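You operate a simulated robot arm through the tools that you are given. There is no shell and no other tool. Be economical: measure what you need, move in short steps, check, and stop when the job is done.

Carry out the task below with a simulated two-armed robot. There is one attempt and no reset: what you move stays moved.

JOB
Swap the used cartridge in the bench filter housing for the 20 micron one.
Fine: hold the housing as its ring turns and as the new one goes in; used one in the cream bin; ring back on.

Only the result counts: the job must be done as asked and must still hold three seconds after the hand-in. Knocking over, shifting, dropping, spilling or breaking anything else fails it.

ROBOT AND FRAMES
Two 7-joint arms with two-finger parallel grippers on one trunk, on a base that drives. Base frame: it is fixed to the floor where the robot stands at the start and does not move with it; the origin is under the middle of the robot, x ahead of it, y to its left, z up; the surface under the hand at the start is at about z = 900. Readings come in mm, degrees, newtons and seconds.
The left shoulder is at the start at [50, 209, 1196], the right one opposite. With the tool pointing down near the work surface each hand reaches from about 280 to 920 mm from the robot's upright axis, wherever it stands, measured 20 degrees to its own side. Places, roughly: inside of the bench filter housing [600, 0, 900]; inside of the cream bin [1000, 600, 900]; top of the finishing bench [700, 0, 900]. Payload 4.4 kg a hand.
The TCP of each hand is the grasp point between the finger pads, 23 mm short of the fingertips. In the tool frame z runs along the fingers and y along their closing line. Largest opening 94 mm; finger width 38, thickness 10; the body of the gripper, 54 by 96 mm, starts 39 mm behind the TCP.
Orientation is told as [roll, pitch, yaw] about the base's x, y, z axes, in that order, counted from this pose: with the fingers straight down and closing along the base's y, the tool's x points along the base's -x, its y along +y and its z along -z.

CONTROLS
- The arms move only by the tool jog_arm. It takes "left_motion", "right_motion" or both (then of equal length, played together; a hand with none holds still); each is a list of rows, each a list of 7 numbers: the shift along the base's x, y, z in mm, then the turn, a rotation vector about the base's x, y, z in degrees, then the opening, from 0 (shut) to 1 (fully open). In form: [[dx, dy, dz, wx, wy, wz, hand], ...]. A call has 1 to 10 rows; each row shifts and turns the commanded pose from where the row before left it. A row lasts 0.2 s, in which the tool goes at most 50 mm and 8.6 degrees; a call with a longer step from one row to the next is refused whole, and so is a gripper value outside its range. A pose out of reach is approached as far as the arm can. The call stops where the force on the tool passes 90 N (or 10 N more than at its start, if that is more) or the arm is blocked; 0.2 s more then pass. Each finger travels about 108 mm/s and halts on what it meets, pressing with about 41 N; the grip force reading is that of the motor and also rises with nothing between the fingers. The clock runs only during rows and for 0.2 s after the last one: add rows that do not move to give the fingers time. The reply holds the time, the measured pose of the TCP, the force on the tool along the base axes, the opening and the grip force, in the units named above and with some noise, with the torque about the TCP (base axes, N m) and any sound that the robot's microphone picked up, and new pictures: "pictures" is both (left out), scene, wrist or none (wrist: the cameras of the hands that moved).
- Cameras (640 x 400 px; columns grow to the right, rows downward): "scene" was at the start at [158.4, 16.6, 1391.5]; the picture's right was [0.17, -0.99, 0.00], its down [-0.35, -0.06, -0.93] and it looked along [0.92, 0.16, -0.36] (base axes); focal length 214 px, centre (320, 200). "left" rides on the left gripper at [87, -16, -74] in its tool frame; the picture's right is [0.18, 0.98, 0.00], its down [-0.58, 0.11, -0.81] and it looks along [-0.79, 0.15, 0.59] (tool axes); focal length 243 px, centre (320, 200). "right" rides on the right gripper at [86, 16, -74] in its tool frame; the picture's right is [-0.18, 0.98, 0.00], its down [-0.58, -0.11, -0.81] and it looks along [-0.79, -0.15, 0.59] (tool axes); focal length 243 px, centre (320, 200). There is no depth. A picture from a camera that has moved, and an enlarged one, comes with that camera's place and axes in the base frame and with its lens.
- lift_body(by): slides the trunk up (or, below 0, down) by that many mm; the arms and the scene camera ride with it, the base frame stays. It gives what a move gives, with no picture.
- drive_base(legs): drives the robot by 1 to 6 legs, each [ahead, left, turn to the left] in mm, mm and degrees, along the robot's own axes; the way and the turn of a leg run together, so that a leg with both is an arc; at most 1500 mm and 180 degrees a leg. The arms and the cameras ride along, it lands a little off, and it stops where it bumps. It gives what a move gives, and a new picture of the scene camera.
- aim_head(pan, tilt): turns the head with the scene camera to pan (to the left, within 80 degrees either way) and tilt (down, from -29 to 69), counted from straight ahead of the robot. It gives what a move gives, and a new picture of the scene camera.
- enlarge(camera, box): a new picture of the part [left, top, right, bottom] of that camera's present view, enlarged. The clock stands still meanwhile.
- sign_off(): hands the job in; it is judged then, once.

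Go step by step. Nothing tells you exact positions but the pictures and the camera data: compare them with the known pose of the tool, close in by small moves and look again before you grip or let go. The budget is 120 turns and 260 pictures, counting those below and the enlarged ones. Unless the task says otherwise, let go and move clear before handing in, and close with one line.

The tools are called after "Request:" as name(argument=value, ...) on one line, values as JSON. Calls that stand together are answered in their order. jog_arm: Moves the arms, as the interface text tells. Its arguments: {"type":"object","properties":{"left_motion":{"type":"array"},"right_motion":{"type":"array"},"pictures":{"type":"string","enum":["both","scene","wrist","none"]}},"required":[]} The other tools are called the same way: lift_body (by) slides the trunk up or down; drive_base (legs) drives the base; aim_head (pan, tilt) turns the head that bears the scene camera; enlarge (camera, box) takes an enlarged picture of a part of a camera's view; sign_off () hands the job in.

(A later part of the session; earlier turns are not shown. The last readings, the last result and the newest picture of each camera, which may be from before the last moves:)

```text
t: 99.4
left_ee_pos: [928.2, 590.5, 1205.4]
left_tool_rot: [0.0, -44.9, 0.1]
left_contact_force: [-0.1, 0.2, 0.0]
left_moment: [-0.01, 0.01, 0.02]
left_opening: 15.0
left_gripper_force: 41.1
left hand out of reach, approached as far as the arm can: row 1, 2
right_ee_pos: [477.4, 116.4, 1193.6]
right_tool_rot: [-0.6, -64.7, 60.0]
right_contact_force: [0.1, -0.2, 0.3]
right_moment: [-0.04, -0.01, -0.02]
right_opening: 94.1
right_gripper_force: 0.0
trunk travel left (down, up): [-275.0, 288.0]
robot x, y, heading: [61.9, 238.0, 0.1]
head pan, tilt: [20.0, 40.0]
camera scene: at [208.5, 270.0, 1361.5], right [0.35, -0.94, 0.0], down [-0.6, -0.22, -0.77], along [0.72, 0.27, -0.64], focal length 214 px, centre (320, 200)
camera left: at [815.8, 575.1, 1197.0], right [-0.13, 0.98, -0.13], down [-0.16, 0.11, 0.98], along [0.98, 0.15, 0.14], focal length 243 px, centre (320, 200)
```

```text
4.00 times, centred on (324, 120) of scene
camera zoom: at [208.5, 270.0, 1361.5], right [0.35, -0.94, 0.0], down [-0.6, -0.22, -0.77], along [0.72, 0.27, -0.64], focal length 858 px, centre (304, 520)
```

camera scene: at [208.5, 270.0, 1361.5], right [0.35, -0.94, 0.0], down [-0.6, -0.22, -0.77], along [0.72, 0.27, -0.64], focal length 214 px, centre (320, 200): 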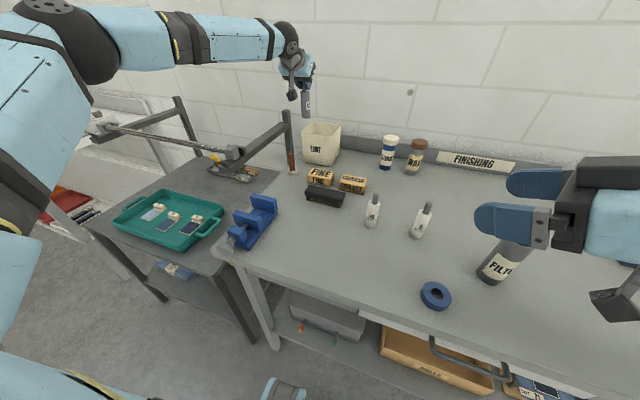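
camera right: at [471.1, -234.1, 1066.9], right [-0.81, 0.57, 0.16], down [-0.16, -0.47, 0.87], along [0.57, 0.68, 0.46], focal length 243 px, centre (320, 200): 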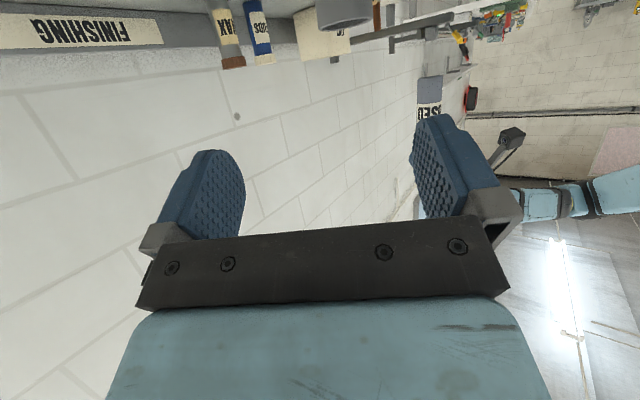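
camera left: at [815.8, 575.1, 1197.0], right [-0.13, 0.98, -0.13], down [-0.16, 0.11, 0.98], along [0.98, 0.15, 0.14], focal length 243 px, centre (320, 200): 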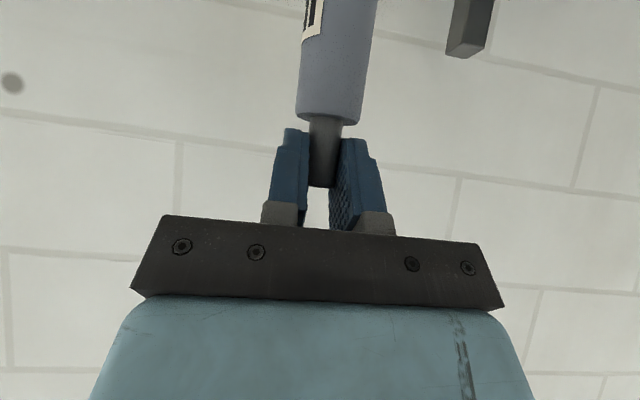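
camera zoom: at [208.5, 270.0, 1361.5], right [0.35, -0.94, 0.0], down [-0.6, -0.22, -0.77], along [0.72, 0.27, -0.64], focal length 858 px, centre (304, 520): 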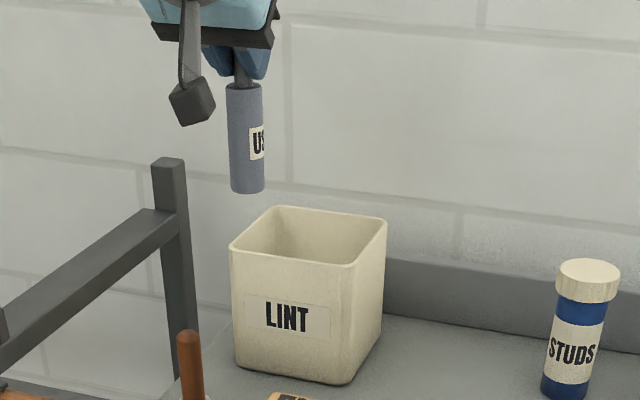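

Reach is short here, so I move the base a little ahead and to the right, which also keeps the arm away from the post.

Request:
drive_base(legs=[[48, -90, 0]])

Request:
jog_arm(left_motion=[[10, 20, 0, 0, 0, 0, 0.05], [10, 20, 0, 0, 0, 0, 0.05], [10, 16, 0, 0, 0, 0, 0.05], [0, 0, -30, 0, 0, 0, 0.05], [0, 0, 0, 0, 0, 0, 0.05]], pictures="scene")

Request:
enlarge(camera="scene", box=[230, 60, 358, 160])

```text
t: 100.8
left_ee_pos: [977.4, 503.0, 1206.1]
left_tool_rot: [0.0, -44.8, 0.1]
left_contact_force: [-0.1, -0.3, -1.3]
left_moment: [-0.03, 0.02, 0.0]
left_opening: 14.9
left_gripper_force: 41.5
right_ee_pos: [525.7, 27.3, 1193.0]
right_tool_rot: [-0.6, -64.7, 60.1]
right_contact_force: [-0.6, 0.1, -0.3]
right_moment: [-0.02, 0.01, -0.01]
right_opening: 94.1
right_gripper_force: 0.0
trunk travel left (down, up): [-275.0, 288.0]
robot x, y, heading: [114.8, 149.6, 0.4]
head pan, tilt: [20.0, 40.0]
camera scene: at [257.1, 181.0, 1361.5], right [0.35, -0.94, 0.0], down [-0.6, -0.22, -0.77], along [0.72, 0.27, -0.64], focal length 214 px, centre (320, 200)
```

scene: 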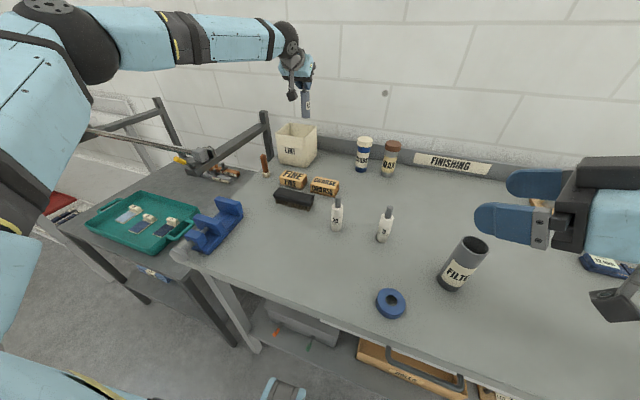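

```text
t: 102.0
left_ee_pos: [992.8, 563.0, 1175.7]
left_tool_rot: [0.0, -45.0, 0.0]
left_contact_force: [0.4, -0.1, -0.5]
left_moment: [0.01, 0.01, -0.01]
left_opening: 14.9
left_gripper_force: 40.7
left hand out of reach, approached as far as the arm can: row 2, 3
right_ee_pos: [524.9, 26.8, 1192.7]
right_tool_rot: [-0.6, -64.7, 60.1]
right_contact_force: [0.0, -0.1, -0.8]
right_moment: [-0.02, 0.04, 0.0]
right_opening: 93.9
right_gripper_force: 0.0
trunk travel left (down, up): [-275.0, 288.0]
robot x, y, heading: [107.6, 151.9, 0.2]
head pan, tilt: [20.0, 40.0]
camera scene: at [256.5, 181.0, 1361.6], right [0.35, -0.94, 0.0], down [-0.6, -0.22, -0.77], along [0.72, 0.27, -0.64], focal length 214 px, centre (320, 200)
```

scene: 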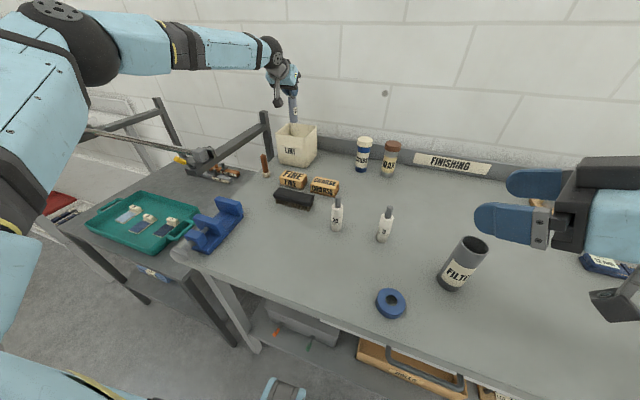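

```text
4.00 times, centred on (294, 110) of scene
camera zoom: at [256.5, 181.0, 1361.6], right [0.35, -0.94, 0.0], down [-0.6, -0.22, -0.77], along [0.72, 0.27, -0.64], focal length 858 px, centre (424, 560)
```

zoom: 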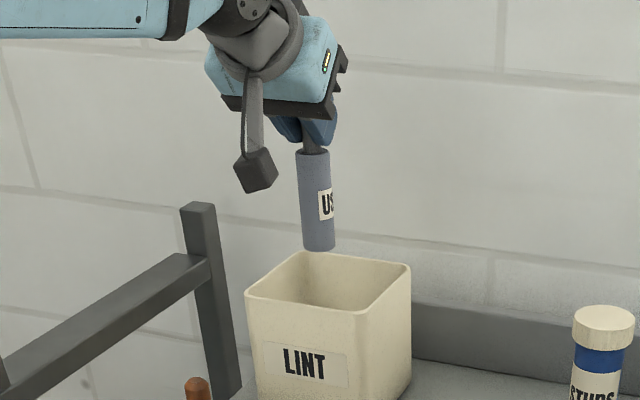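

The cartridge hangs over the middle of the bin. I lower it in.

Request:
jog_arm(left_motion=[[0, 0, -35, 0, 0, 0, 0.05], [1, -2, -35, 0, 0, 0, 0.05], [1, -2, -35, 0, 0, 0, 0.05], [0, 0, 0, 0, 0, 0, 0.05]], pictures="none")

Request:
enlarge(camera="scene", box=[230, 60, 358, 160])

```text
t: 103.0
left_ee_pos: [971.3, 564.9, 1077.1]
left_tool_rot: [-0.1, -45.0, 0.1]
left_contact_force: [0.2, -0.1, -0.8]
left_moment: [0.02, -0.01, -0.02]
left_opening: 14.7
left_gripper_force: 40.9
left hand out of reach, approached as far as the arm can: row 1, 2, 3
right_ee_pos: [526.1, 27.1, 1192.1]
right_tool_rot: [-0.7, -64.8, 60.1]
right_contact_force: [-0.4, 0.0, 0.1]
right_moment: [-0.02, 0.04, -0.01]
right_opening: 93.9
right_gripper_force: 0.0
trunk travel left (down, up): [-275.0, 288.0]
robot x, y, heading: [111.9, 151.0, 0.4]
head pan, tilt: [20.0, 40.0]
```

```text
4.00 times, centred on (294, 110) of scene
camera zoom: at [256.7, 181.0, 1361.5], right [0.35, -0.94, 0.0], down [-0.6, -0.22, -0.77], along [0.72, 0.27, -0.64], focal length 858 px, centre (424, 560)
```

zoom: 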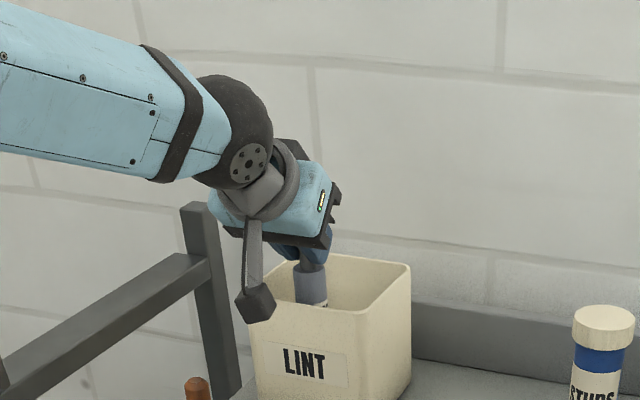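

The arm is at its reach limit, but the cartridge is already inside the rim. I nudge the base 12 mm ahead and lower a bit more.

Request:
drive_base(legs=[[12, 0, 0]])

Request:
jog_arm(left_motion=[[0, -3, -12, 0, 0, 0, 0.05], [0, -3, -12, 0, 0, 0, 0.05], [0, 0, -10, 0, 0, 0, 0.05], [0, 0, 0, 0, 0, 0, 0.05]], pictures="wrist")

Request:
enlarge(camera="scene", box=[230, 60, 358, 160])

```text
t: 103.8
left_ee_pos: [982.8, 565.6, 1078.7]
left_tool_rot: [0.0, -44.9, 0.1]
left_contact_force: [0.3, -0.1, -0.4]
left_moment: [0.02, -0.01, -0.02]
left_opening: 15.0
left_gripper_force: 41.2
right_ee_pos: [537.8, 27.4, 1192.5]
right_tool_rot: [-0.6, -64.7, 60.0]
right_contact_force: [0.6, 0.0, 0.1]
right_moment: [0.03, 0.03, 0.0]
right_opening: 94.1
right_gripper_force: 0.0
trunk travel left (down, up): [-275.0, 288.0]
robot x, y, heading: [120.9, 148.4, 0.5]
head pan, tilt: [20.0, 40.0]
camera scene: at [268.1, 181.2, 1361.6], right [0.35, -0.94, 0.0], down [-0.6, -0.22, -0.77], along [0.72, 0.27, -0.64], focal length 214 px, centre (320, 200)
```

scene: 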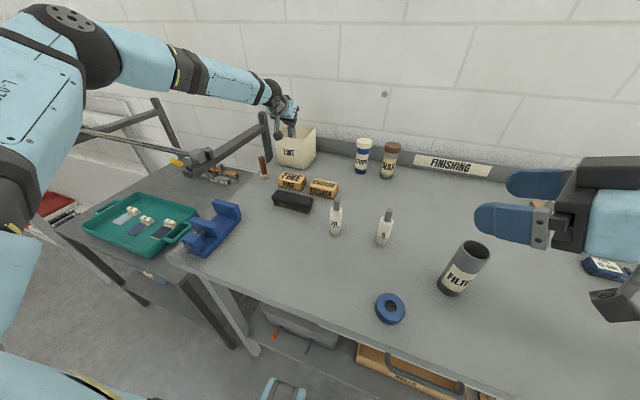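

```text
t: 104.8
left_ee_pos: [971.9, 562.7, 1047.7]
left_tool_rot: [0.1, -44.9, 0.1]
left_contact_force: [-0.1, -0.1, -0.2]
left_moment: [-0.02, -0.01, 0.04]
left_opening: 14.7
left_gripper_force: 40.6
left hand out of reach, approached as far as the arm can: row 1, 2, 3
right_ee_pos: [538.6, 27.8, 1193.5]
right_tool_rot: [-0.7, -64.8, 60.1]
right_contact_force: [0.9, -0.7, 0.7]
right_moment: [-0.02, 0.0, -0.03]
right_opening: 93.8
right_gripper_force: 0.0
trunk travel left (down, up): [-275.0, 288.0]
robot x, y, heading: [124.4, 151.2, 0.4]
head pan, tilt: [20.0, 40.0]
camera left: at [858.4, 546.0, 1040.4], right [-0.13, 0.98, -0.13], down [-0.16, 0.11, 0.98], along [0.98, 0.15, 0.14], focal length 243 px, centre (320, 200)
```

left: 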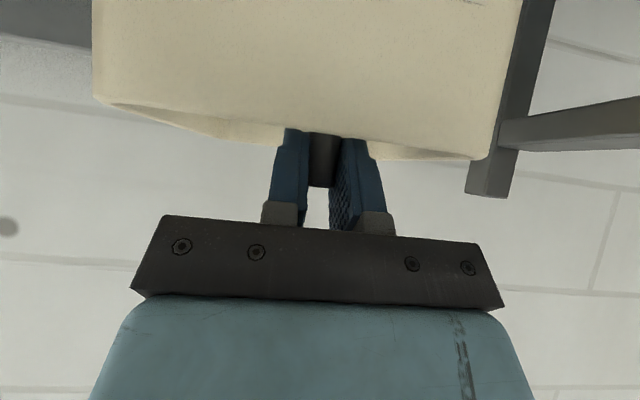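

```text
4.00 times, centred on (294, 110) of scene
camera zoom: at [268.7, 181.2, 1361.5], right [0.35, -0.94, 0.0], down [-0.6, -0.22, -0.77], along [0.72, 0.27, -0.64], focal length 858 px, centre (424, 560)
```

zoom: 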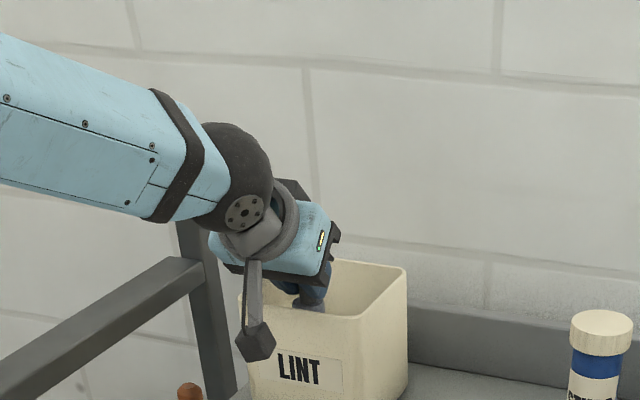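

The cartridge hangs about 3 cm above the bin floor, so I release it and rise out.

Request:
jog_arm(left_motion=[[0, 0, 0, 0, 0, 0, 0.25], [0, 0, 0, 0, 0, 0, 0.4], [0, 0, 0, 0, 0, 0, 0.4], [0, 0, 30, 0, 0, 0, 0.4], [-5, 0, 45, 0, 0, 0, 0.4], [-10, 0, 45, 0, 0, 0, 0.4], [-20, 0, 30, 0, 0, 0, 0.4], [-40, 0, 0, 0, 0, 0, 0.4]], pictures="none")

Request:
enlarge(camera="scene", box=[230, 60, 358, 160])

```text
t: 106.6
left_ee_pos: [894.4, 563.0, 1200.6]
left_tool_rot: [-0.2, -45.0, 0.1]
left_contact_force: [0.3, 0.4, 0.0]
left_moment: [0.01, 0.01, 0.01]
left_opening: 37.6
left_gripper_force: 0.0
right_ee_pos: [536.3, 27.9, 1194.4]
right_tool_rot: [-0.9, -64.6, 60.3]
right_contact_force: [-0.3, 0.8, 0.3]
right_moment: [-0.01, -0.05, -0.02]
right_opening: 94.3
right_gripper_force: 0.0
trunk travel left (down, up): [-275.0, 288.0]
robot x, y, heading: [121.0, 150.0, 0.4]
head pan, tilt: [20.0, 40.0]
```

```text
4.00 times, centred on (294, 110) of scene
camera zoom: at [266.8, 181.9, 1361.7], right [0.35, -0.94, 0.0], down [-0.6, -0.22, -0.77], along [0.72, 0.27, -0.64], focal length 858 px, centre (424, 560)
```

zoom: 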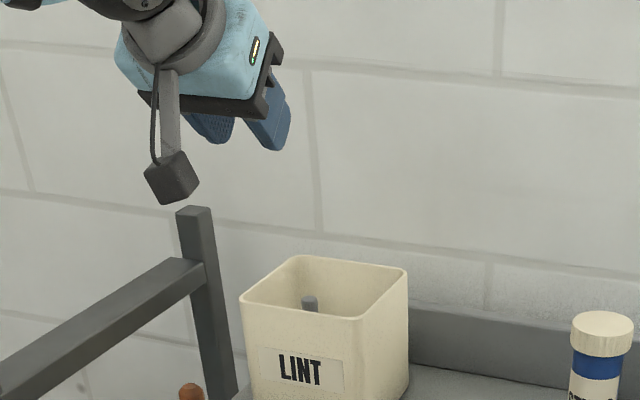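

The used cartridge is in the bin. Next, the 20 micron one: I zoom in to locate it.

Request:
enlarge(camera="scene", box=[300, 180, 412, 250])

```text
5.71 times, centred on (356, 215) of scene
camera zoom: at [266.8, 181.9, 1361.7], right [0.35, -0.94, 0.0], down [-0.6, -0.22, -0.77], along [0.72, 0.27, -0.64], focal length 1226 px, centre (114, 114)
```

zoom: 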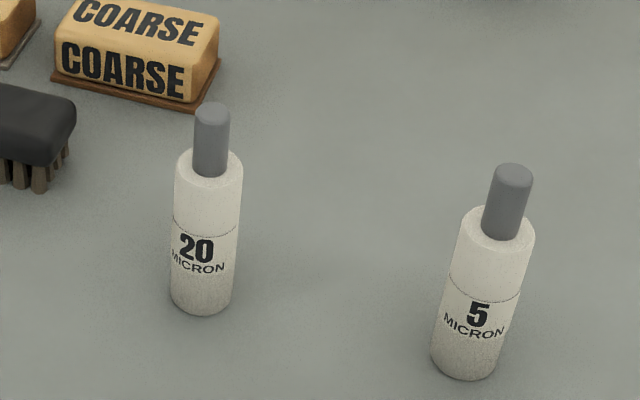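

The 20 micron cartridge stands at (665, 284), pin top at z 1020. I bring the left hand back over it in the tilted pose.

Request:
jog_arm(left_motion=[[-23, -24, 0, 0, 0, -8.5, 0.5], [-23, -24, 0, 0, 0, -8.5, 0.5], [-23, -24, 0, 0, 0, -8.5, 0.5], [-23, -24, 0, 0, 0, -8.5, 0.5], [-23, -24, 0, 0, 0, -8.5, 0.5], [-23, -24, 0, 0, 0, -8.5, 0.5], [-23, -24, 0, 0, 0, -8.5, 0.5], [-23, -24, 0, 0, 0, -8.5, 0.5], [-23, -24, 0, 0, 0, -8.5, 0.5], [-23, -24, 0, 0, 0, -8.5, 0.5]], pictures="none")

Request:
jog_arm(left_motion=[[0, -17, -30, 0, 0, -6.3, 0.5], [0, -17, -30, 0, 0, -6.3, 0.5], [0, 0, -40, 0, 0, 0, 0.5], [0, 0, 0, 0, 0, 0, 0.5]], pictures="both")

```text
t: 108.8
left_ee_pos: [668.8, 321.9, 1199.5]
left_tool_rot: [0.1, -44.8, -85.0]
left_contact_force: [0.0, 0.5, 0.2]
left_moment: [0.05, 0.0, -0.01]
left_opening: 46.8
left_gripper_force: 0.0
right_ee_pos: [538.2, 26.9, 1193.1]
right_tool_rot: [-0.6, -64.8, 59.9]
right_contact_force: [-0.2, -0.6, 0.4]
right_moment: [-0.03, 0.0, 0.02]
right_opening: 94.1
right_gripper_force: 0.1
trunk travel left (down, up): [-275.0, 288.0]
robot x, y, heading: [120.7, 150.6, 0.2]
head pan, tilt: [20.0, 40.0]
```

```text
t: 109.8
left_ee_pos: [668.0, 289.7, 1098.1]
left_tool_rot: [0.1, -44.8, -97.5]
left_contact_force: [-0.6, -0.4, 0.3]
left_moment: [-0.03, 0.03, 0.01]
left_opening: 46.9
left_gripper_force: 0.0
right_ee_pos: [538.2, 26.8, 1192.7]
right_tool_rot: [-0.7, -64.7, 60.1]
right_contact_force: [0.0, -0.1, 0.0]
right_moment: [-0.03, 0.01, -0.02]
right_opening: 93.9
right_gripper_force: 0.0
trunk travel left (down, up): [-275.0, 288.0]
robot x, y, heading: [125.8, 150.9, 0.4]
head pan, tilt: [20.0, 40.0]
camera scene: at [268.4, 181.0, 1361.5], right [0.35, -0.94, 0.0], down [-0.6, -0.22, -0.77], along [0.72, 0.27, -0.64], focal length 214 px, centre (320, 200)
camera left: at [667.2, 403.9, 1090.5], right [0.99, 0.0, -0.13], down [0.13, 0.14, 0.98], along [0.02, -0.99, 0.14], focal length 243 px, centre (320, 200)
```

scene: 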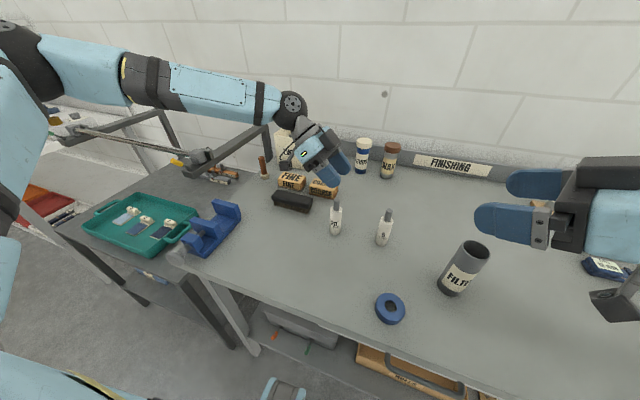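
left: 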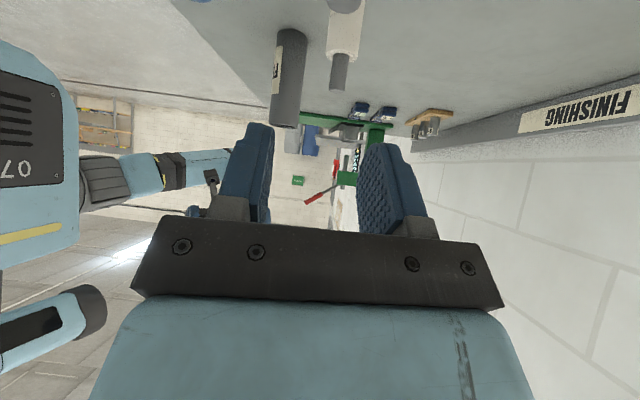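

Request:
jog_arm(left_motion=[[0.5, 0.5, -25, 0, 0, 0, 0.5], [0.5, 0.5, -25, 0, 0, 0, 0.5], [0, 0, 0, 0, 0, 0, 0.5]], pictures="wrist")

Request:
enlarge(camera="scene", box=[280, 130, 408, 240])

```text
t: 110.6
left_ee_pos: [668.6, 289.4, 1048.0]
left_tool_rot: [0.1, -44.9, -97.5]
left_contact_force: [0.0, 0.7, 0.9]
left_moment: [-0.05, -0.01, 0.0]
left_opening: 47.1
left_gripper_force: 0.0
right_ee_pos: [539.0, 27.9, 1192.9]
right_tool_rot: [-0.7, -64.6, 60.1]
right_contact_force: [-0.5, -0.4, -1.1]
right_moment: [0.0, 0.0, 0.02]
right_opening: 93.9
right_gripper_force: 0.1
trunk travel left (down, up): [-275.0, 288.0]
robot x, y, heading: [124.9, 149.2, 0.6]
head pan, tilt: [20.0, 40.0]
camera left: at [667.6, 404.8, 1039.8], right [0.99, 0.0, -0.13], down [0.13, 0.14, 0.98], along [0.02, -0.99, 0.14], focal length 243 px, centre (320, 200)
```

left: 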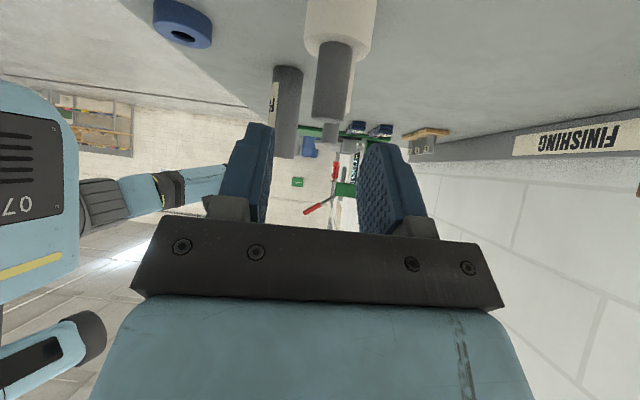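

```text
3.64 times, centred on (344, 185) of scene
camera zoom: at [268.4, 181.4, 1361.5], right [0.35, -0.94, 0.0], down [-0.6, -0.22, -0.77], along [0.72, 0.27, -0.64], focal length 780 px, centre (233, 254)
```

zoom: 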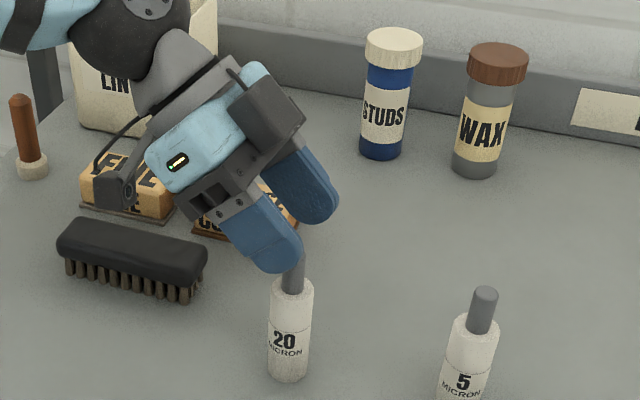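

The cartridge pin is centred, allowing for the known 2 mm view bias. I descend and close.

Request:
jog_arm(left_motion=[[0, 0, -17, 0, 0, 0, 0.5], [0, 0, -17, 0, 0, 0, 0.5], [0, 0, 0, 0, 0, 0, 0.4], [0, 0, 0, 0, 0, 0, 0.3], [0, 0, 0, 0, 0, 0, 0.22], [0, 0, 0, 0, 0, 0, 0.16], [0, 0, 0, 0, 0, 0, 0.1], [0, 0, 0, 0, 0, 0, 0.05], [0, 0, 0, 0, 0, 0, 0.05]], pictures="wrist")

```text
t: 112.6
left_ee_pos: [668.9, 289.1, 1013.6]
left_tool_rot: [0.1, -44.8, -97.5]
left_contact_force: [0.2, -0.1, -0.1]
left_moment: [0.02, 0.02, -0.05]
left_opening: 29.6
left_gripper_force: 41.1
right_ee_pos: [538.4, 28.6, 1193.1]
right_tool_rot: [-0.7, -64.7, 60.1]
right_contact_force: [0.5, 0.7, 0.1]
right_moment: [0.0, 0.03, -0.01]
right_opening: 94.1
right_gripper_force: 0.0
trunk travel left (down, up): [-275.0, 288.0]
robot x, y, heading: [128.8, 153.4, 0.3]
head pan, tilt: [20.0, 40.0]
camera left: at [667.7, 404.2, 1006.1], right [0.99, 0.0, -0.13], down [0.13, 0.14, 0.98], along [0.02, -0.99, 0.14], focal length 243 px, centre (320, 200)
```

left: 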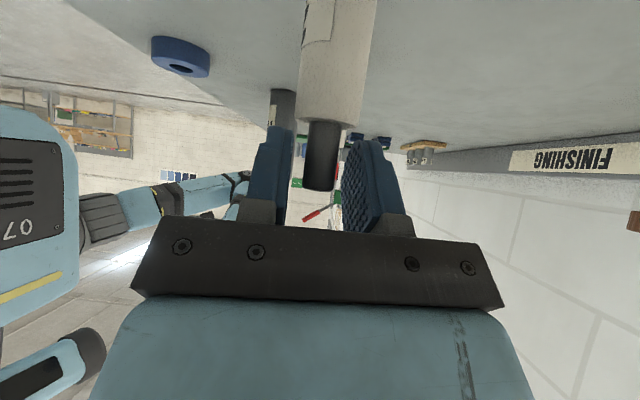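

The fingertips caught the body's shoulder rather than the pin. I open, rise 8 mm and close again.

Request:
jog_arm(left_motion=[[0, 0, 0, 0, 0, 0, 0.42], [0, 0, 0, 0, 0, 0, 0.45], [0, 0, 8, 0, 0, 0, 0.45], [0, 0, 0, 0, 0, 0, 0.3], [0, 0, 0, 0, 0, 0, 0.22], [0, 0, 0, 0, 0, 0, 0.16], [0, 0, 0, 0, 0, 0, 0.1], [0, 0, 0, 0, 0, 0, 0.05], [0, 0, 0, 0, 0, 0, 0.05]], pictures="wrist")

Request:
enlarge(camera="scene", box=[280, 130, 408, 240])

```text
t: 114.6
left_ee_pos: [667.5, 289.9, 1022.4]
left_tool_rot: [0.0, -45.0, -97.5]
left_contact_force: [0.6, 0.0, 0.7]
left_moment: [0.0, 0.0, -0.03]
left_opening: 14.5
left_gripper_force: 41.6
right_ee_pos: [538.0, 28.4, 1193.4]
right_tool_rot: [-0.7, -64.8, 60.2]
right_contact_force: [-0.8, 0.1, 0.4]
right_moment: [0.03, 0.01, 0.03]
right_opening: 94.1
right_gripper_force: 0.0
trunk travel left (down, up): [-275.0, 288.0]
robot x, y, heading: [125.2, 148.1, 0.4]
head pan, tilt: [20.0, 40.0]
camera left: at [667.8, 404.5, 1014.2], right [0.99, 0.0, -0.13], down [0.13, 0.14, 0.98], along [0.02, -0.99, 0.14], focal length 243 px, centre (320, 200)
```

left: 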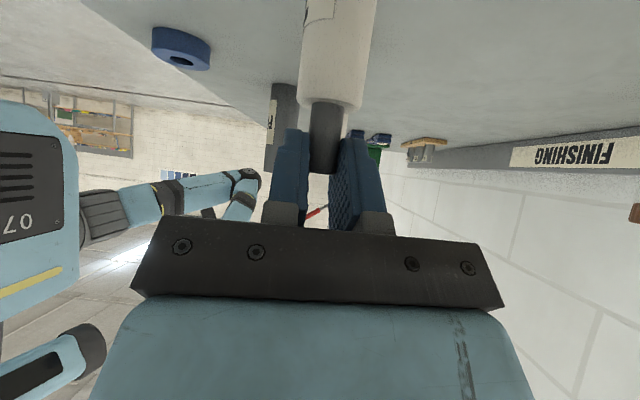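

```text
3.64 times, centred on (344, 185) of scene
camera zoom: at [268.6, 181.3, 1361.5], right [0.35, -0.94, 0.0], down [-0.6, -0.22, -0.77], along [0.72, 0.27, -0.64], focal length 780 px, centre (233, 254)
```

zoom: 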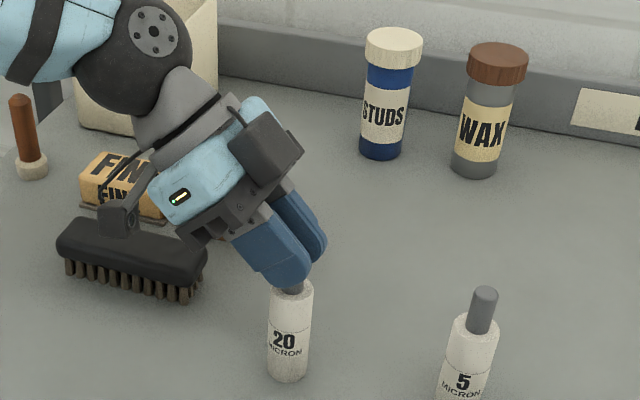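

The pin is gripped (14.5 mm). I lift the cartridge clear and drive the base back to the working stance.

Request:
jog_arm(left_motion=[[0, 0, 10, 0, 0, 0, 0.05], [0, 0, 30, 0, 0, 0, 0.05], [0, 0, 40, 0, 0, 0, 0.05], [0, 0, 40, 0, 0, 0, 0.05], [0, 0, 40, 0, 0, 0, 0.05], [-20, 0, 20, 0, 0, 0, 0.05], [-20, 0, 0, 0, 0, 0, 0.05], [0, 0, 0, 0, 0, 0, 0.05]], pictures="none")

Request:
drive_base(legs=[[0, -204, 0]])

Request:
aim_head(pan=0, tilt=60)

Request:
enlarge(camera="scene", box=[220, 70, 348, 200])

```text
t: 116.4
left_ee_pos: [628.5, 289.5, 1202.0]
left_tool_rot: [0.1, -44.9, -97.4]
left_contact_force: [0.6, 0.2, -1.1]
left_moment: [0.02, 0.02, -0.01]
left_opening: 14.8
left_gripper_force: 40.8
right_ee_pos: [538.6, 27.0, 1191.7]
right_tool_rot: [-0.6, -64.7, 60.0]
right_contact_force: [0.5, 1.0, 0.0]
right_moment: [0.0, 0.01, -0.02]
right_opening: 93.9
right_gripper_force: 0.1
trunk travel left (down, up): [-275.0, 288.0]
robot x, y, heading: [122.7, 145.5, 0.4]
head pan, tilt: [20.0, 40.0]
```

```text
t: 118.8
left_ee_pos: [629.6, 86.7, 1202.8]
left_tool_rot: [-0.1, -44.9, -97.5]
left_contact_force: [0.1, 0.0, -1.1]
left_moment: [0.02, 0.01, -0.01]
left_opening: 14.7
left_gripper_force: 40.8
right_ee_pos: [540.0, -175.3, 1192.0]
right_tool_rot: [-0.7, -64.6, 60.2]
right_contact_force: [0.3, -0.3, -0.9]
right_moment: [0.02, 0.01, -0.01]
right_opening: 93.9
right_gripper_force: 0.0
trunk travel left (down, up): [-275.0, 288.0]
robot x, y, heading: [122.3, -51.3, 0.3]
head pan, tilt: [20.0, 40.0]
camera scene: at [270.1, -22.8, 1361.5], right [0.35, -0.94, 0.0], down [-0.6, -0.22, -0.77], along [0.72, 0.27, -0.64], focal length 214 px, centre (320, 200)
```

scene: 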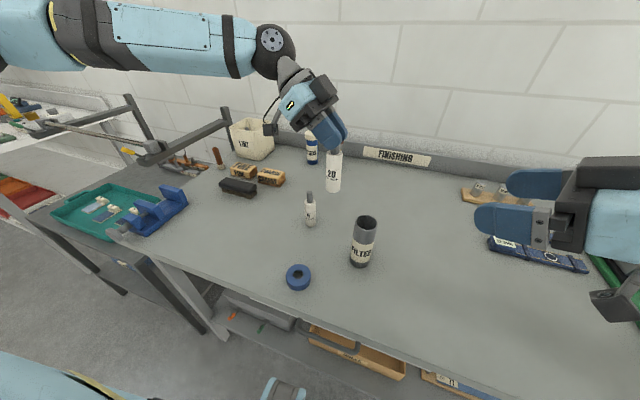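

```text
t: 119.7
left_ee_pos: [628.8, 87.5, 1202.5]
left_tool_rot: [0.1, -44.9, -97.4]
left_contact_force: [0.3, -0.8, 0.0]
left_moment: [-0.01, -0.02, -0.01]
left_opening: 14.8
left_gripper_force: 40.8
right_ee_pos: [539.5, -176.0, 1193.2]
right_tool_rot: [-0.8, -64.7, 60.1]
right_contact_force: [-0.2, -1.0, 0.2]
right_moment: [0.0, -0.01, 0.01]
right_opening: 94.0
right_gripper_force: 0.1
trunk travel left (down, up): [-275.0, 288.0]
robot x, y, heading: [123.1, -56.4, 0.6]
head pan, tilt: [0.0, 60.0]
camera scene: at [257.1, -51.7, 1334.8], right [0.01, -1.0, 0.0], down [-0.87, -0.01, -0.5], along [0.5, 0.0, -0.87], focal length 214 px, centre (320, 200)
```

scene: 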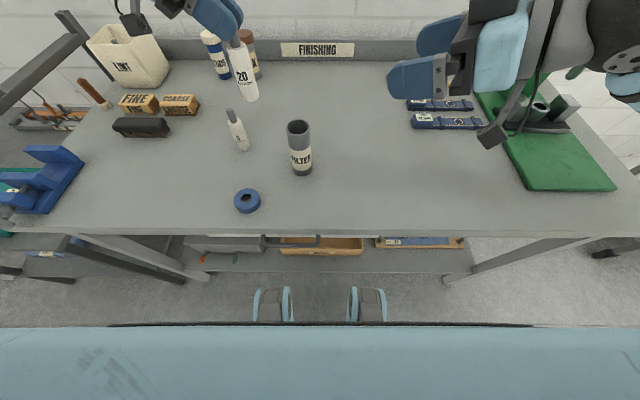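

```text
3.08 times, centred on (284, 135) of scene
camera zoom: at [257.1, -51.7, 1334.8], right [0.01, -1.0, 0.0], down [-0.87, -0.01, -0.5], along [0.5, 0.0, -0.87], focal length 660 px, centre (431, 400)
```

zoom: 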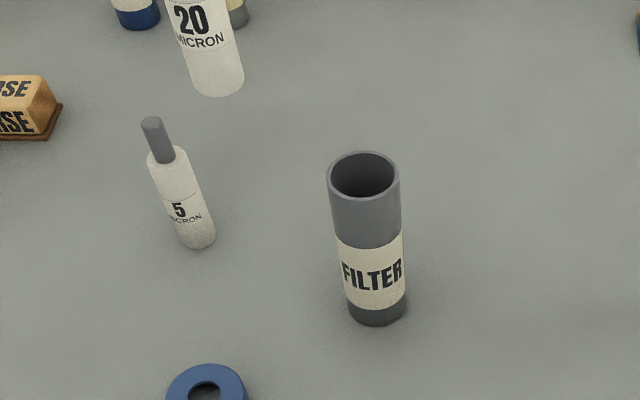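

The housing axis is now at (597, -4). I bring the right hand back down beside it.

Request:
jog_arm(right_motion=[[3, 39, 0, 0, 0, 0, 1], [3, 39, 0, 0, 0, 0, 1], [0, 0, -41, 0, 0, 0, 1], [0, 0, -41, 0, 0, 0, 1], [0, 0, -41, 0, 0, 0, 1], [0, 0, -41, 0, 0, 0, 1], [0, 0, -41, 0, 0, 0, 1], [0, 0, 0, 0, 0, 0, 1]], pictures="none")

Request:
jog_arm(right_motion=[[15, 26, 0, 0, 0, 0, 1], [15, 26, 0, 0, 0, 0, 1], [14, 25, 0, 0, 0, 0, 1], [0, 0, 0, 0, 0, 0, 1]], pictures="wrist")

```text
t: 121.5
left_ee_pos: [628.7, 85.4, 1202.2]
left_tool_rot: [0.0, -44.9, -97.5]
left_contact_force: [-0.2, 0.4, -1.1]
left_moment: [0.04, 0.03, 0.0]
left_opening: 14.8
left_gripper_force: 40.7
right_ee_pos: [545.2, -97.9, 987.2]
right_tool_rot: [-0.7, -64.6, 60.3]
right_contact_force: [0.4, -0.4, 0.7]
right_moment: [0.0, 0.0, -0.03]
right_opening: 93.8
right_gripper_force: 0.1
trunk travel left (down, up): [-275.0, 288.0]
robot x, y, heading: [125.1, -56.6, 0.5]
head pan, tilt: [0.0, 60.0]
```

```text
t: 122.5
left_ee_pos: [628.1, 87.2, 1202.2]
left_tool_rot: [0.0, -45.0, -97.4]
left_contact_force: [0.2, 0.2, -1.4]
left_moment: [0.04, -0.01, 0.01]
left_opening: 14.5
left_gripper_force: 40.6
right_ee_pos: [588.0, -19.8, 987.9]
right_tool_rot: [-1.0, -64.8, 60.3]
right_contact_force: [0.0, -0.6, 0.1]
right_moment: [-0.01, 0.0, -0.03]
right_opening: 94.0
right_gripper_force: 0.1
trunk travel left (down, up): [-275.0, 288.0]
robot x, y, heading: [126.0, -52.5, 0.5]
head pan, tilt: [0.0, 60.0]
camera right: at [522.1, -101.4, 941.3], right [-0.81, 0.57, 0.16], down [-0.15, -0.47, 0.87], along [0.57, 0.68, 0.46], focal length 243 px, centre (320, 200)
```

right: 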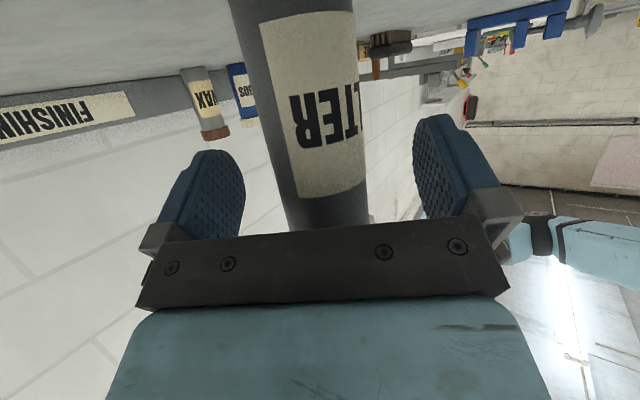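

It is well centred. I move 4 mm deeper and close.

Request:
jog_arm(right_motion=[[2, 3.5, 0, 0, 0, 0, 1], [0, 0, 0, 0, 0, 0, 0.7], [0, 0, 0, 0, 0, 0, 0.6], [0, 0, 0, 0, 0, 0, 0.55], [0, 0, 0, 0, 0, 0, 0.5], [0, 0, 0, 0, 0, 0, 0.45], [0, 0, 0, 0, 0, 0, 0.4], [0, 0, 0, 0, 0, 0, 0.4]], left_motion=[[0, 0, 0, 0, 0, 0, 0.05], [0, 0, 0, 0, 0, 0, 0.05], [0, 0, 0, 0, 0, 0, 0.05], [-7, -20, 0, 0, 0, 0, 0.05], [-7, -20, 0, 0, 0, 0, 0.05], [-7, -20, 0, 0, 0, 0, 0.05], [-7, -20, 0, 0, 0, 0, 0.05], [0, -8, 0, 0, 0, 0, 0.05]], pictures="both")

Request:
enlarge(camera="scene", box=[256, 60, 368, 160])

```text
t: 124.2
left_ee_pos: [601.8, -3.0, 1202.3]
left_tool_rot: [0.0, -44.9, -97.4]
left_contact_force: [-0.8, -0.3, -0.2]
left_moment: [0.0, 0.03, 0.01]
left_opening: 14.8
left_gripper_force: 41.3
right_ee_pos: [592.3, -15.7, 987.1]
right_tool_rot: [-0.8, -64.6, 60.1]
right_contact_force: [0.3, -1.2, 1.3]
right_moment: [-0.07, 0.06, 0.04]
right_opening: 45.4
right_gripper_force: 40.4
trunk travel left (down, up): [-275.0, 288.0]
robot x, y, heading: [122.9, -52.5, 0.6]
head pan, tilt: [0.0, 60.0]
camera scene: at [257.0, -52.1, 1334.7], right [0.01, -1.0, 0.0], down [-0.87, -0.01, -0.5], along [0.5, 0.0, -0.87], focal length 214 px, centre (320, 200)
camera right: at [524.6, -99.0, 940.8], right [-0.81, 0.57, 0.16], down [-0.15, -0.47, 0.87], along [0.57, 0.68, 0.46], focal length 243 px, centre (320, 200)
camera left: at [600.3, 112.7, 1194.4], right [0.99, 0.0, -0.13], down [0.13, 0.14, 0.98], along [0.02, -0.99, 0.14], focal length 243 px, centre (320, 200)
```

scene: 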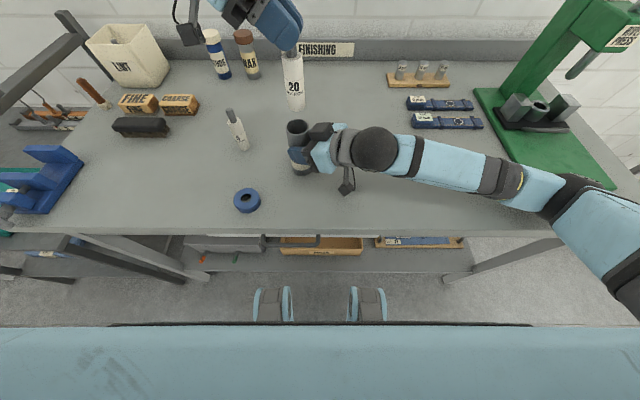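
right: 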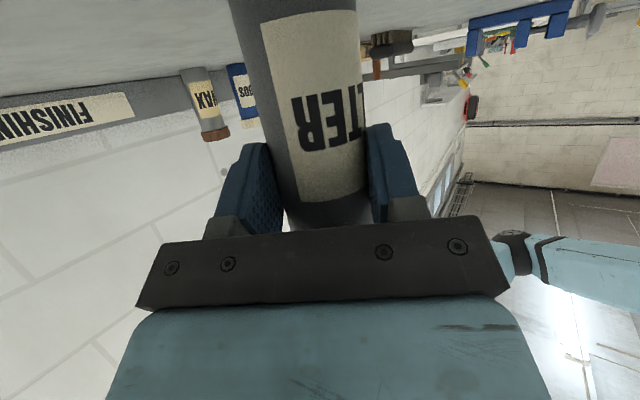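
left: 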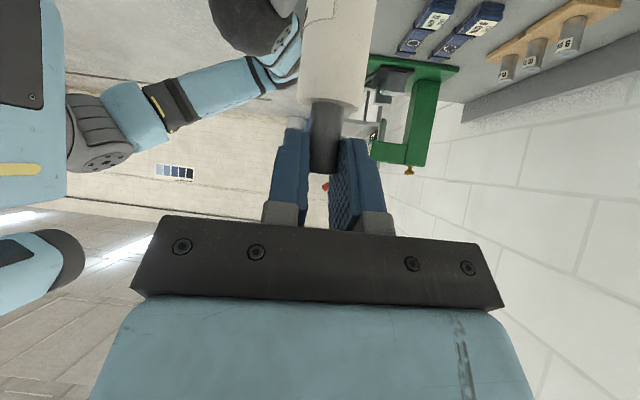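

```text
4.00 times, centred on (312, 110) of scene
camera zoom: at [257.0, -52.1, 1334.7], right [0.01, -1.0, 0.0], down [-0.87, -0.01, -0.5], along [0.5, 0.0, -0.87], focal length 858 px, centre (352, 560)
```

zoom: 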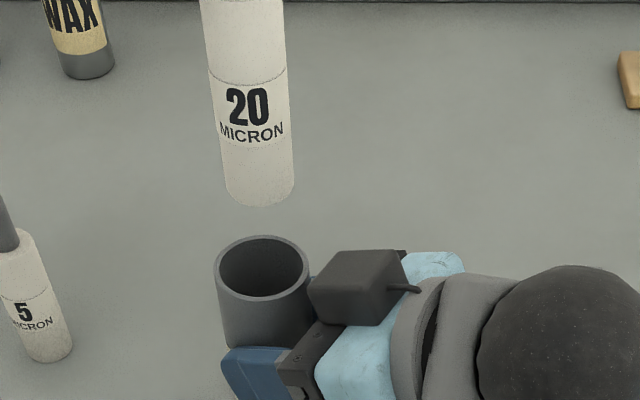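

The housing is held again. I shift slightly and lower the cartridge to just above the rim to compare the two directly.

Request:
jog_arm(left_motion=[[-1.5, 2, -15, 0, 0, 0, 0.05], [0, 0, -15, 0, 0, 0, 0.05], [0, 0, 0, 0, 0, 0, 0.05]], pictures="wrist")

Request:
enlarge(camera="scene", box=[272, 90, 336, 140])

Request:
enlarge(camera="left", box=[220, 0, 440, 200])

```text
t: 125.0
left_ee_pos: [597.6, -0.9, 1172.7]
left_tool_rot: [0.0, -44.9, -97.4]
left_contact_force: [-0.3, 0.0, -1.2]
left_moment: [-0.02, -0.02, -0.01]
left_opening: 14.6
left_gripper_force: 41.1
right_ee_pos: [592.0, -16.9, 987.2]
right_tool_rot: [-0.7, -64.7, 60.2]
right_contact_force: [-0.2, 0.2, 1.5]
right_moment: [0.06, 0.07, -0.05]
right_opening: 45.5
right_gripper_force: 40.8
trunk travel left (down, up): [-275.0, 288.0]
robot x, y, heading: [121.2, -49.3, 0.2]
head pan, tilt: [0.0, 60.0]
camera left: at [598.3, 114.7, 1164.3], right [0.99, 0.0, -0.13], down [0.13, 0.14, 0.98], along [0.02, -0.99, 0.14], focal length 243 px, centre (320, 200)
```

left: 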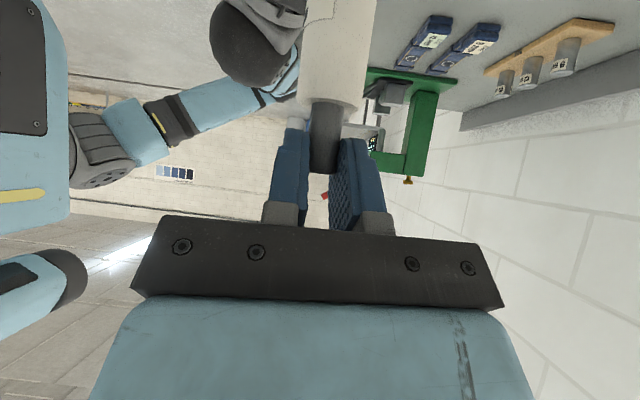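

```text
8.00 times, centred on (304, 115) of scene
camera zoom: at [257.0, -51.9, 1334.8], right [0.01, -1.0, 0.0], down [-0.87, -0.01, -0.5], along [0.5, 0.0, -0.87], focal length 1716 px, centre (448, 880)
```

zoom: 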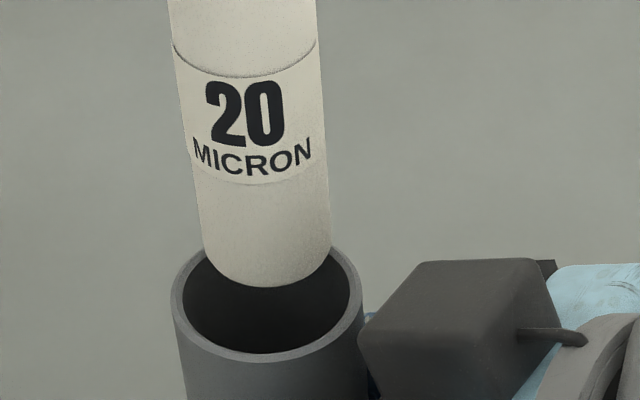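

```text
2.00 times, centred on (330, 100) of left
camera zoom: at [598.3, 114.7, 1164.3], right [0.99, 0.0, -0.13], down [0.13, 0.14, 0.98], along [0.02, -0.99, 0.14], focal length 485 px, centre (300, 400)
```

zoom: 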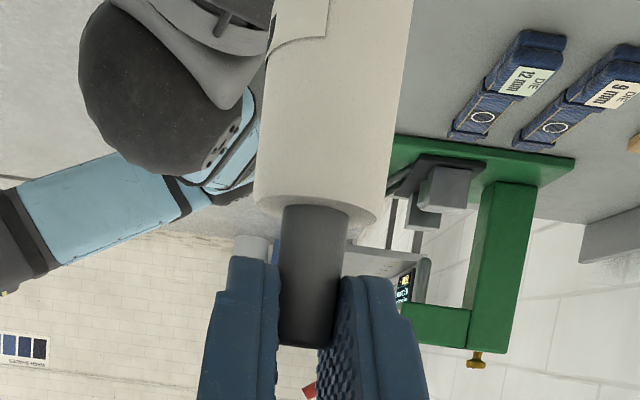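

The cartridge needs about (-2, +1) mm; the clearance is about 5 mm all round. I lower it into the housing in steps.

Request:
jog_arm(left_motion=[[-2, 1, 0, 0, 0, 0, 0.05], [0, 0, -12, 0, 0, 0, 0.05], [0, 0, -12, 0, 0, 0, 0.05], [0, 0, -12, 0, 0, 0, 0.05], [0, 0, 0, 0, 0, 0, 0.05]], pictures="none")

Request:
enlarge(camera="scene", box=[272, 90, 336, 140])

```text
t: 126.2
left_ee_pos: [597.0, 0.6, 1135.6]
left_tool_rot: [0.0, -44.8, -97.4]
left_contact_force: [-0.6, -1.0, -1.0]
left_moment: [0.02, 0.02, 0.0]
left_opening: 14.5
left_gripper_force: 41.5
right_ee_pos: [590.5, -17.2, 986.6]
right_tool_rot: [-0.7, -64.7, 60.1]
right_contact_force: [-0.6, 0.2, 1.9]
right_moment: [0.08, 0.09, 0.0]
right_opening: 45.5
right_gripper_force: 41.2
trunk travel left (down, up): [-275.0, 288.0]
robot x, y, heading: [122.1, -53.6, 0.5]
head pan, tilt: [0.0, 60.0]
```

```text
8.00 times, centred on (304, 115) of scene
camera zoom: at [256.9, -51.9, 1334.8], right [0.01, -1.0, 0.0], down [-0.87, -0.01, -0.5], along [0.5, 0.0, -0.87], focal length 1716 px, centre (448, 880)
```

zoom: 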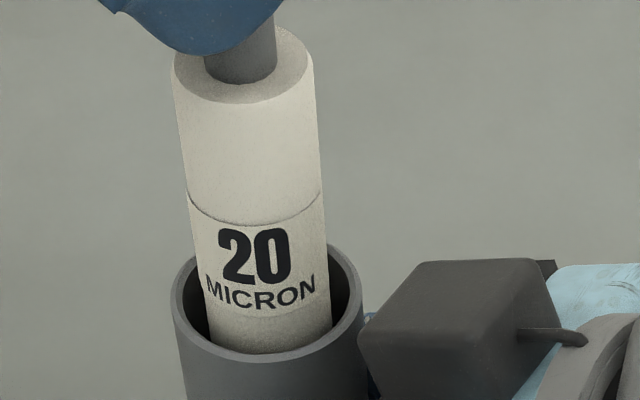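

It is entering freely with no contact force. I continue down until it seats.

Request:
jog_arm(left_motion=[[0, 0, -12, 0, 0, 0, 0.05], [0, 0, -12, 0, 0, 0, 0.05], [0, 0, -12, 0, 0, 0, 0.05], [0, 0, -12, 0, 0, 0, 0.05], [0, 0, -6, 0, 0, 0, 0.05], [0, 0, 0, 0, 0, 0, 0.05]], pictures="none")

Request:
enlarge(camera="scene", box=[272, 90, 336, 140])

```text
t: 127.7
left_ee_pos: [596.7, 1.1, 1083.4]
left_tool_rot: [0.0, -44.9, -97.4]
left_contact_force: [-0.5, -0.4, -0.2]
left_moment: [0.0, -0.02, 0.0]
left_opening: 14.8
left_gripper_force: 40.9
right_ee_pos: [591.5, -17.5, 986.8]
right_tool_rot: [-0.7, -64.6, 60.2]
right_contact_force: [-0.8, -0.8, 1.4]
right_moment: [0.09, 0.13, 0.02]
right_opening: 45.5
right_gripper_force: 40.4
trunk travel left (down, up): [-275.0, 288.0]
robot x, y, heading: [124.3, -57.5, 0.5]
head pan, tilt: [0.0, 60.0]
```

```text
8.00 times, centred on (304, 115) of scene
camera zoom: at [256.9, -51.9, 1334.8], right [0.01, -1.0, 0.0], down [-0.87, -0.01, -0.5], along [0.5, 0.0, -0.87], focal length 1716 px, centre (448, 880)
```

zoom: 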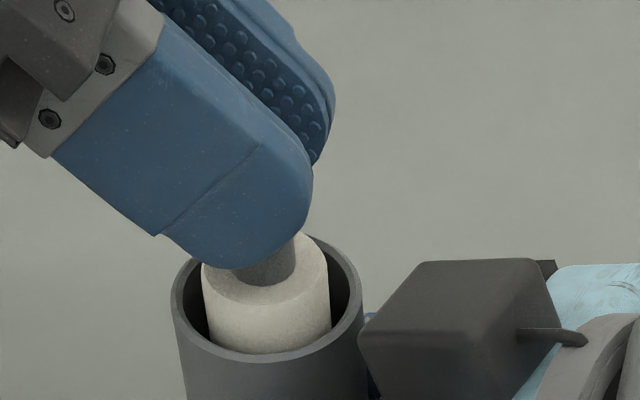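

Request:
jog_arm(left_motion=[[0, 0, -5, 0, 0, 0, 0.05], [0, 0, -4, 0, 0, 0, 0.05], [0, 0, 0, 0, 0, 0, 0.05]], pictures="none")

Request:
jog_arm(left_motion=[[0, 0, -4, 0, 0, 0, 0.05], [0, 0, 0, 0, 0, 0, 0.05]], pictures="none")

Request:
enlarge(camera="scene", box=[272, 90, 336, 140])

```text
t: 128.4
left_ee_pos: [596.1, 1.4, 1074.1]
left_tool_rot: [0.1, -44.9, -97.4]
left_contact_force: [-0.6, -0.2, -1.0]
left_moment: [-0.01, 0.01, -0.01]
left_opening: 14.7
left_gripper_force: 40.7
right_ee_pos: [591.1, -16.9, 988.2]
right_tool_rot: [-0.6, -64.8, 60.1]
right_contact_force: [-0.2, 0.6, 0.6]
right_moment: [0.09, 0.08, -0.01]
right_opening: 45.2
right_gripper_force: 41.4
trunk travel left (down, up): [-275.0, 288.0]
robot x, y, heading: [123.6, -57.9, 0.2]
head pan, tilt: [0.0, 60.0]
```

```text
t: 129.1
left_ee_pos: [598.1, 0.7, 1070.9]
left_tool_rot: [0.3, -44.9, -97.5]
left_contact_force: [-1.2, 1.5, 16.4]
left_moment: [-0.05, 0.13, 0.0]
left_opening: 14.6
left_gripper_force: 40.8
right_ee_pos: [591.8, -16.9, 986.7]
right_tool_rot: [-0.8, -64.6, 60.2]
right_contact_force: [3.4, 2.2, -0.9]
right_moment: [0.47, 0.02, -0.11]
right_opening: 45.3
right_gripper_force: 41.2
trunk travel left (down, up): [-275.0, 288.0]
robot x, y, heading: [125.0, -52.7, 0.5]
head pan, tilt: [0.0, 60.0]
```

```text
8.00 times, centred on (304, 115) of scene
camera zoom: at [256.4, -51.7, 1335.0], right [0.01, -1.0, 0.0], down [-0.87, -0.01, -0.5], along [0.5, 0.0, -0.87], focal length 1716 px, centre (448, 880)
```

zoom: 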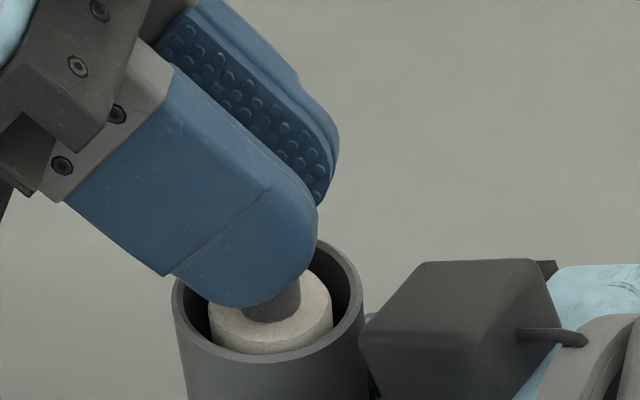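

It has seated (16 N contact at the expected depth). I release the pin and rise.

Request:
jog_arm(left_motion=[[0, 0, 0, 0, 0, 0, 0.2], [0, 0, 0, 0, 0, 0, 0.4], [0, 0, 0, 0, 0, 0, 0.45], [0, 0, 25, 0, 0, 0, 0.45], [0, 0, 30, 0, 0, 0, 0.45], [-5, 15, 10, 0, 0, 0, 0.6], [-10, 30, 0, 0, 0, 0, 0.74], [0, 0, 0, 0, 0, 0, 0.74]], pictures="none")

Request:
enlarge(camera="scene", box=[224, 90, 336, 210])

```text
t: 130.8
left_ee_pos: [581.9, 46.0, 1135.4]
left_tool_rot: [-0.1, -44.9, -97.4]
left_contact_force: [0.5, 1.1, 0.1]
left_moment: [-0.03, 0.01, 0.03]
left_opening: 69.5
left_gripper_force: 0.0
right_ee_pos: [591.8, -17.7, 986.6]
right_tool_rot: [-0.5, -64.7, 60.1]
right_contact_force: [-0.1, -0.5, 1.3]
right_moment: [0.06, 0.04, -0.01]
right_opening: 45.7
right_gripper_force: 41.6
trunk travel left (down, up): [-275.0, 288.0]
robot x, y, heading: [125.8, -54.6, 0.3]
head pan, tilt: [0.0, 60.0]
```

```text
3.33 times, centred on (280, 150) of scene
camera zoom: at [257.3, -52.6, 1334.7], right [0.01, -1.0, 0.0], down [-0.87, -0.01, -0.5], along [0.5, 0.0, -0.87], focal length 715 px, centre (453, 367)
```

zoom: 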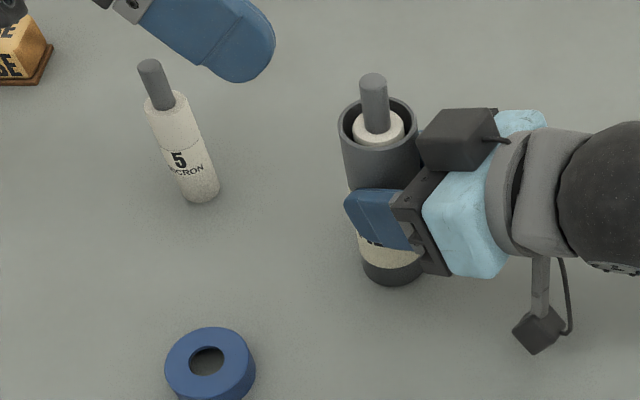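

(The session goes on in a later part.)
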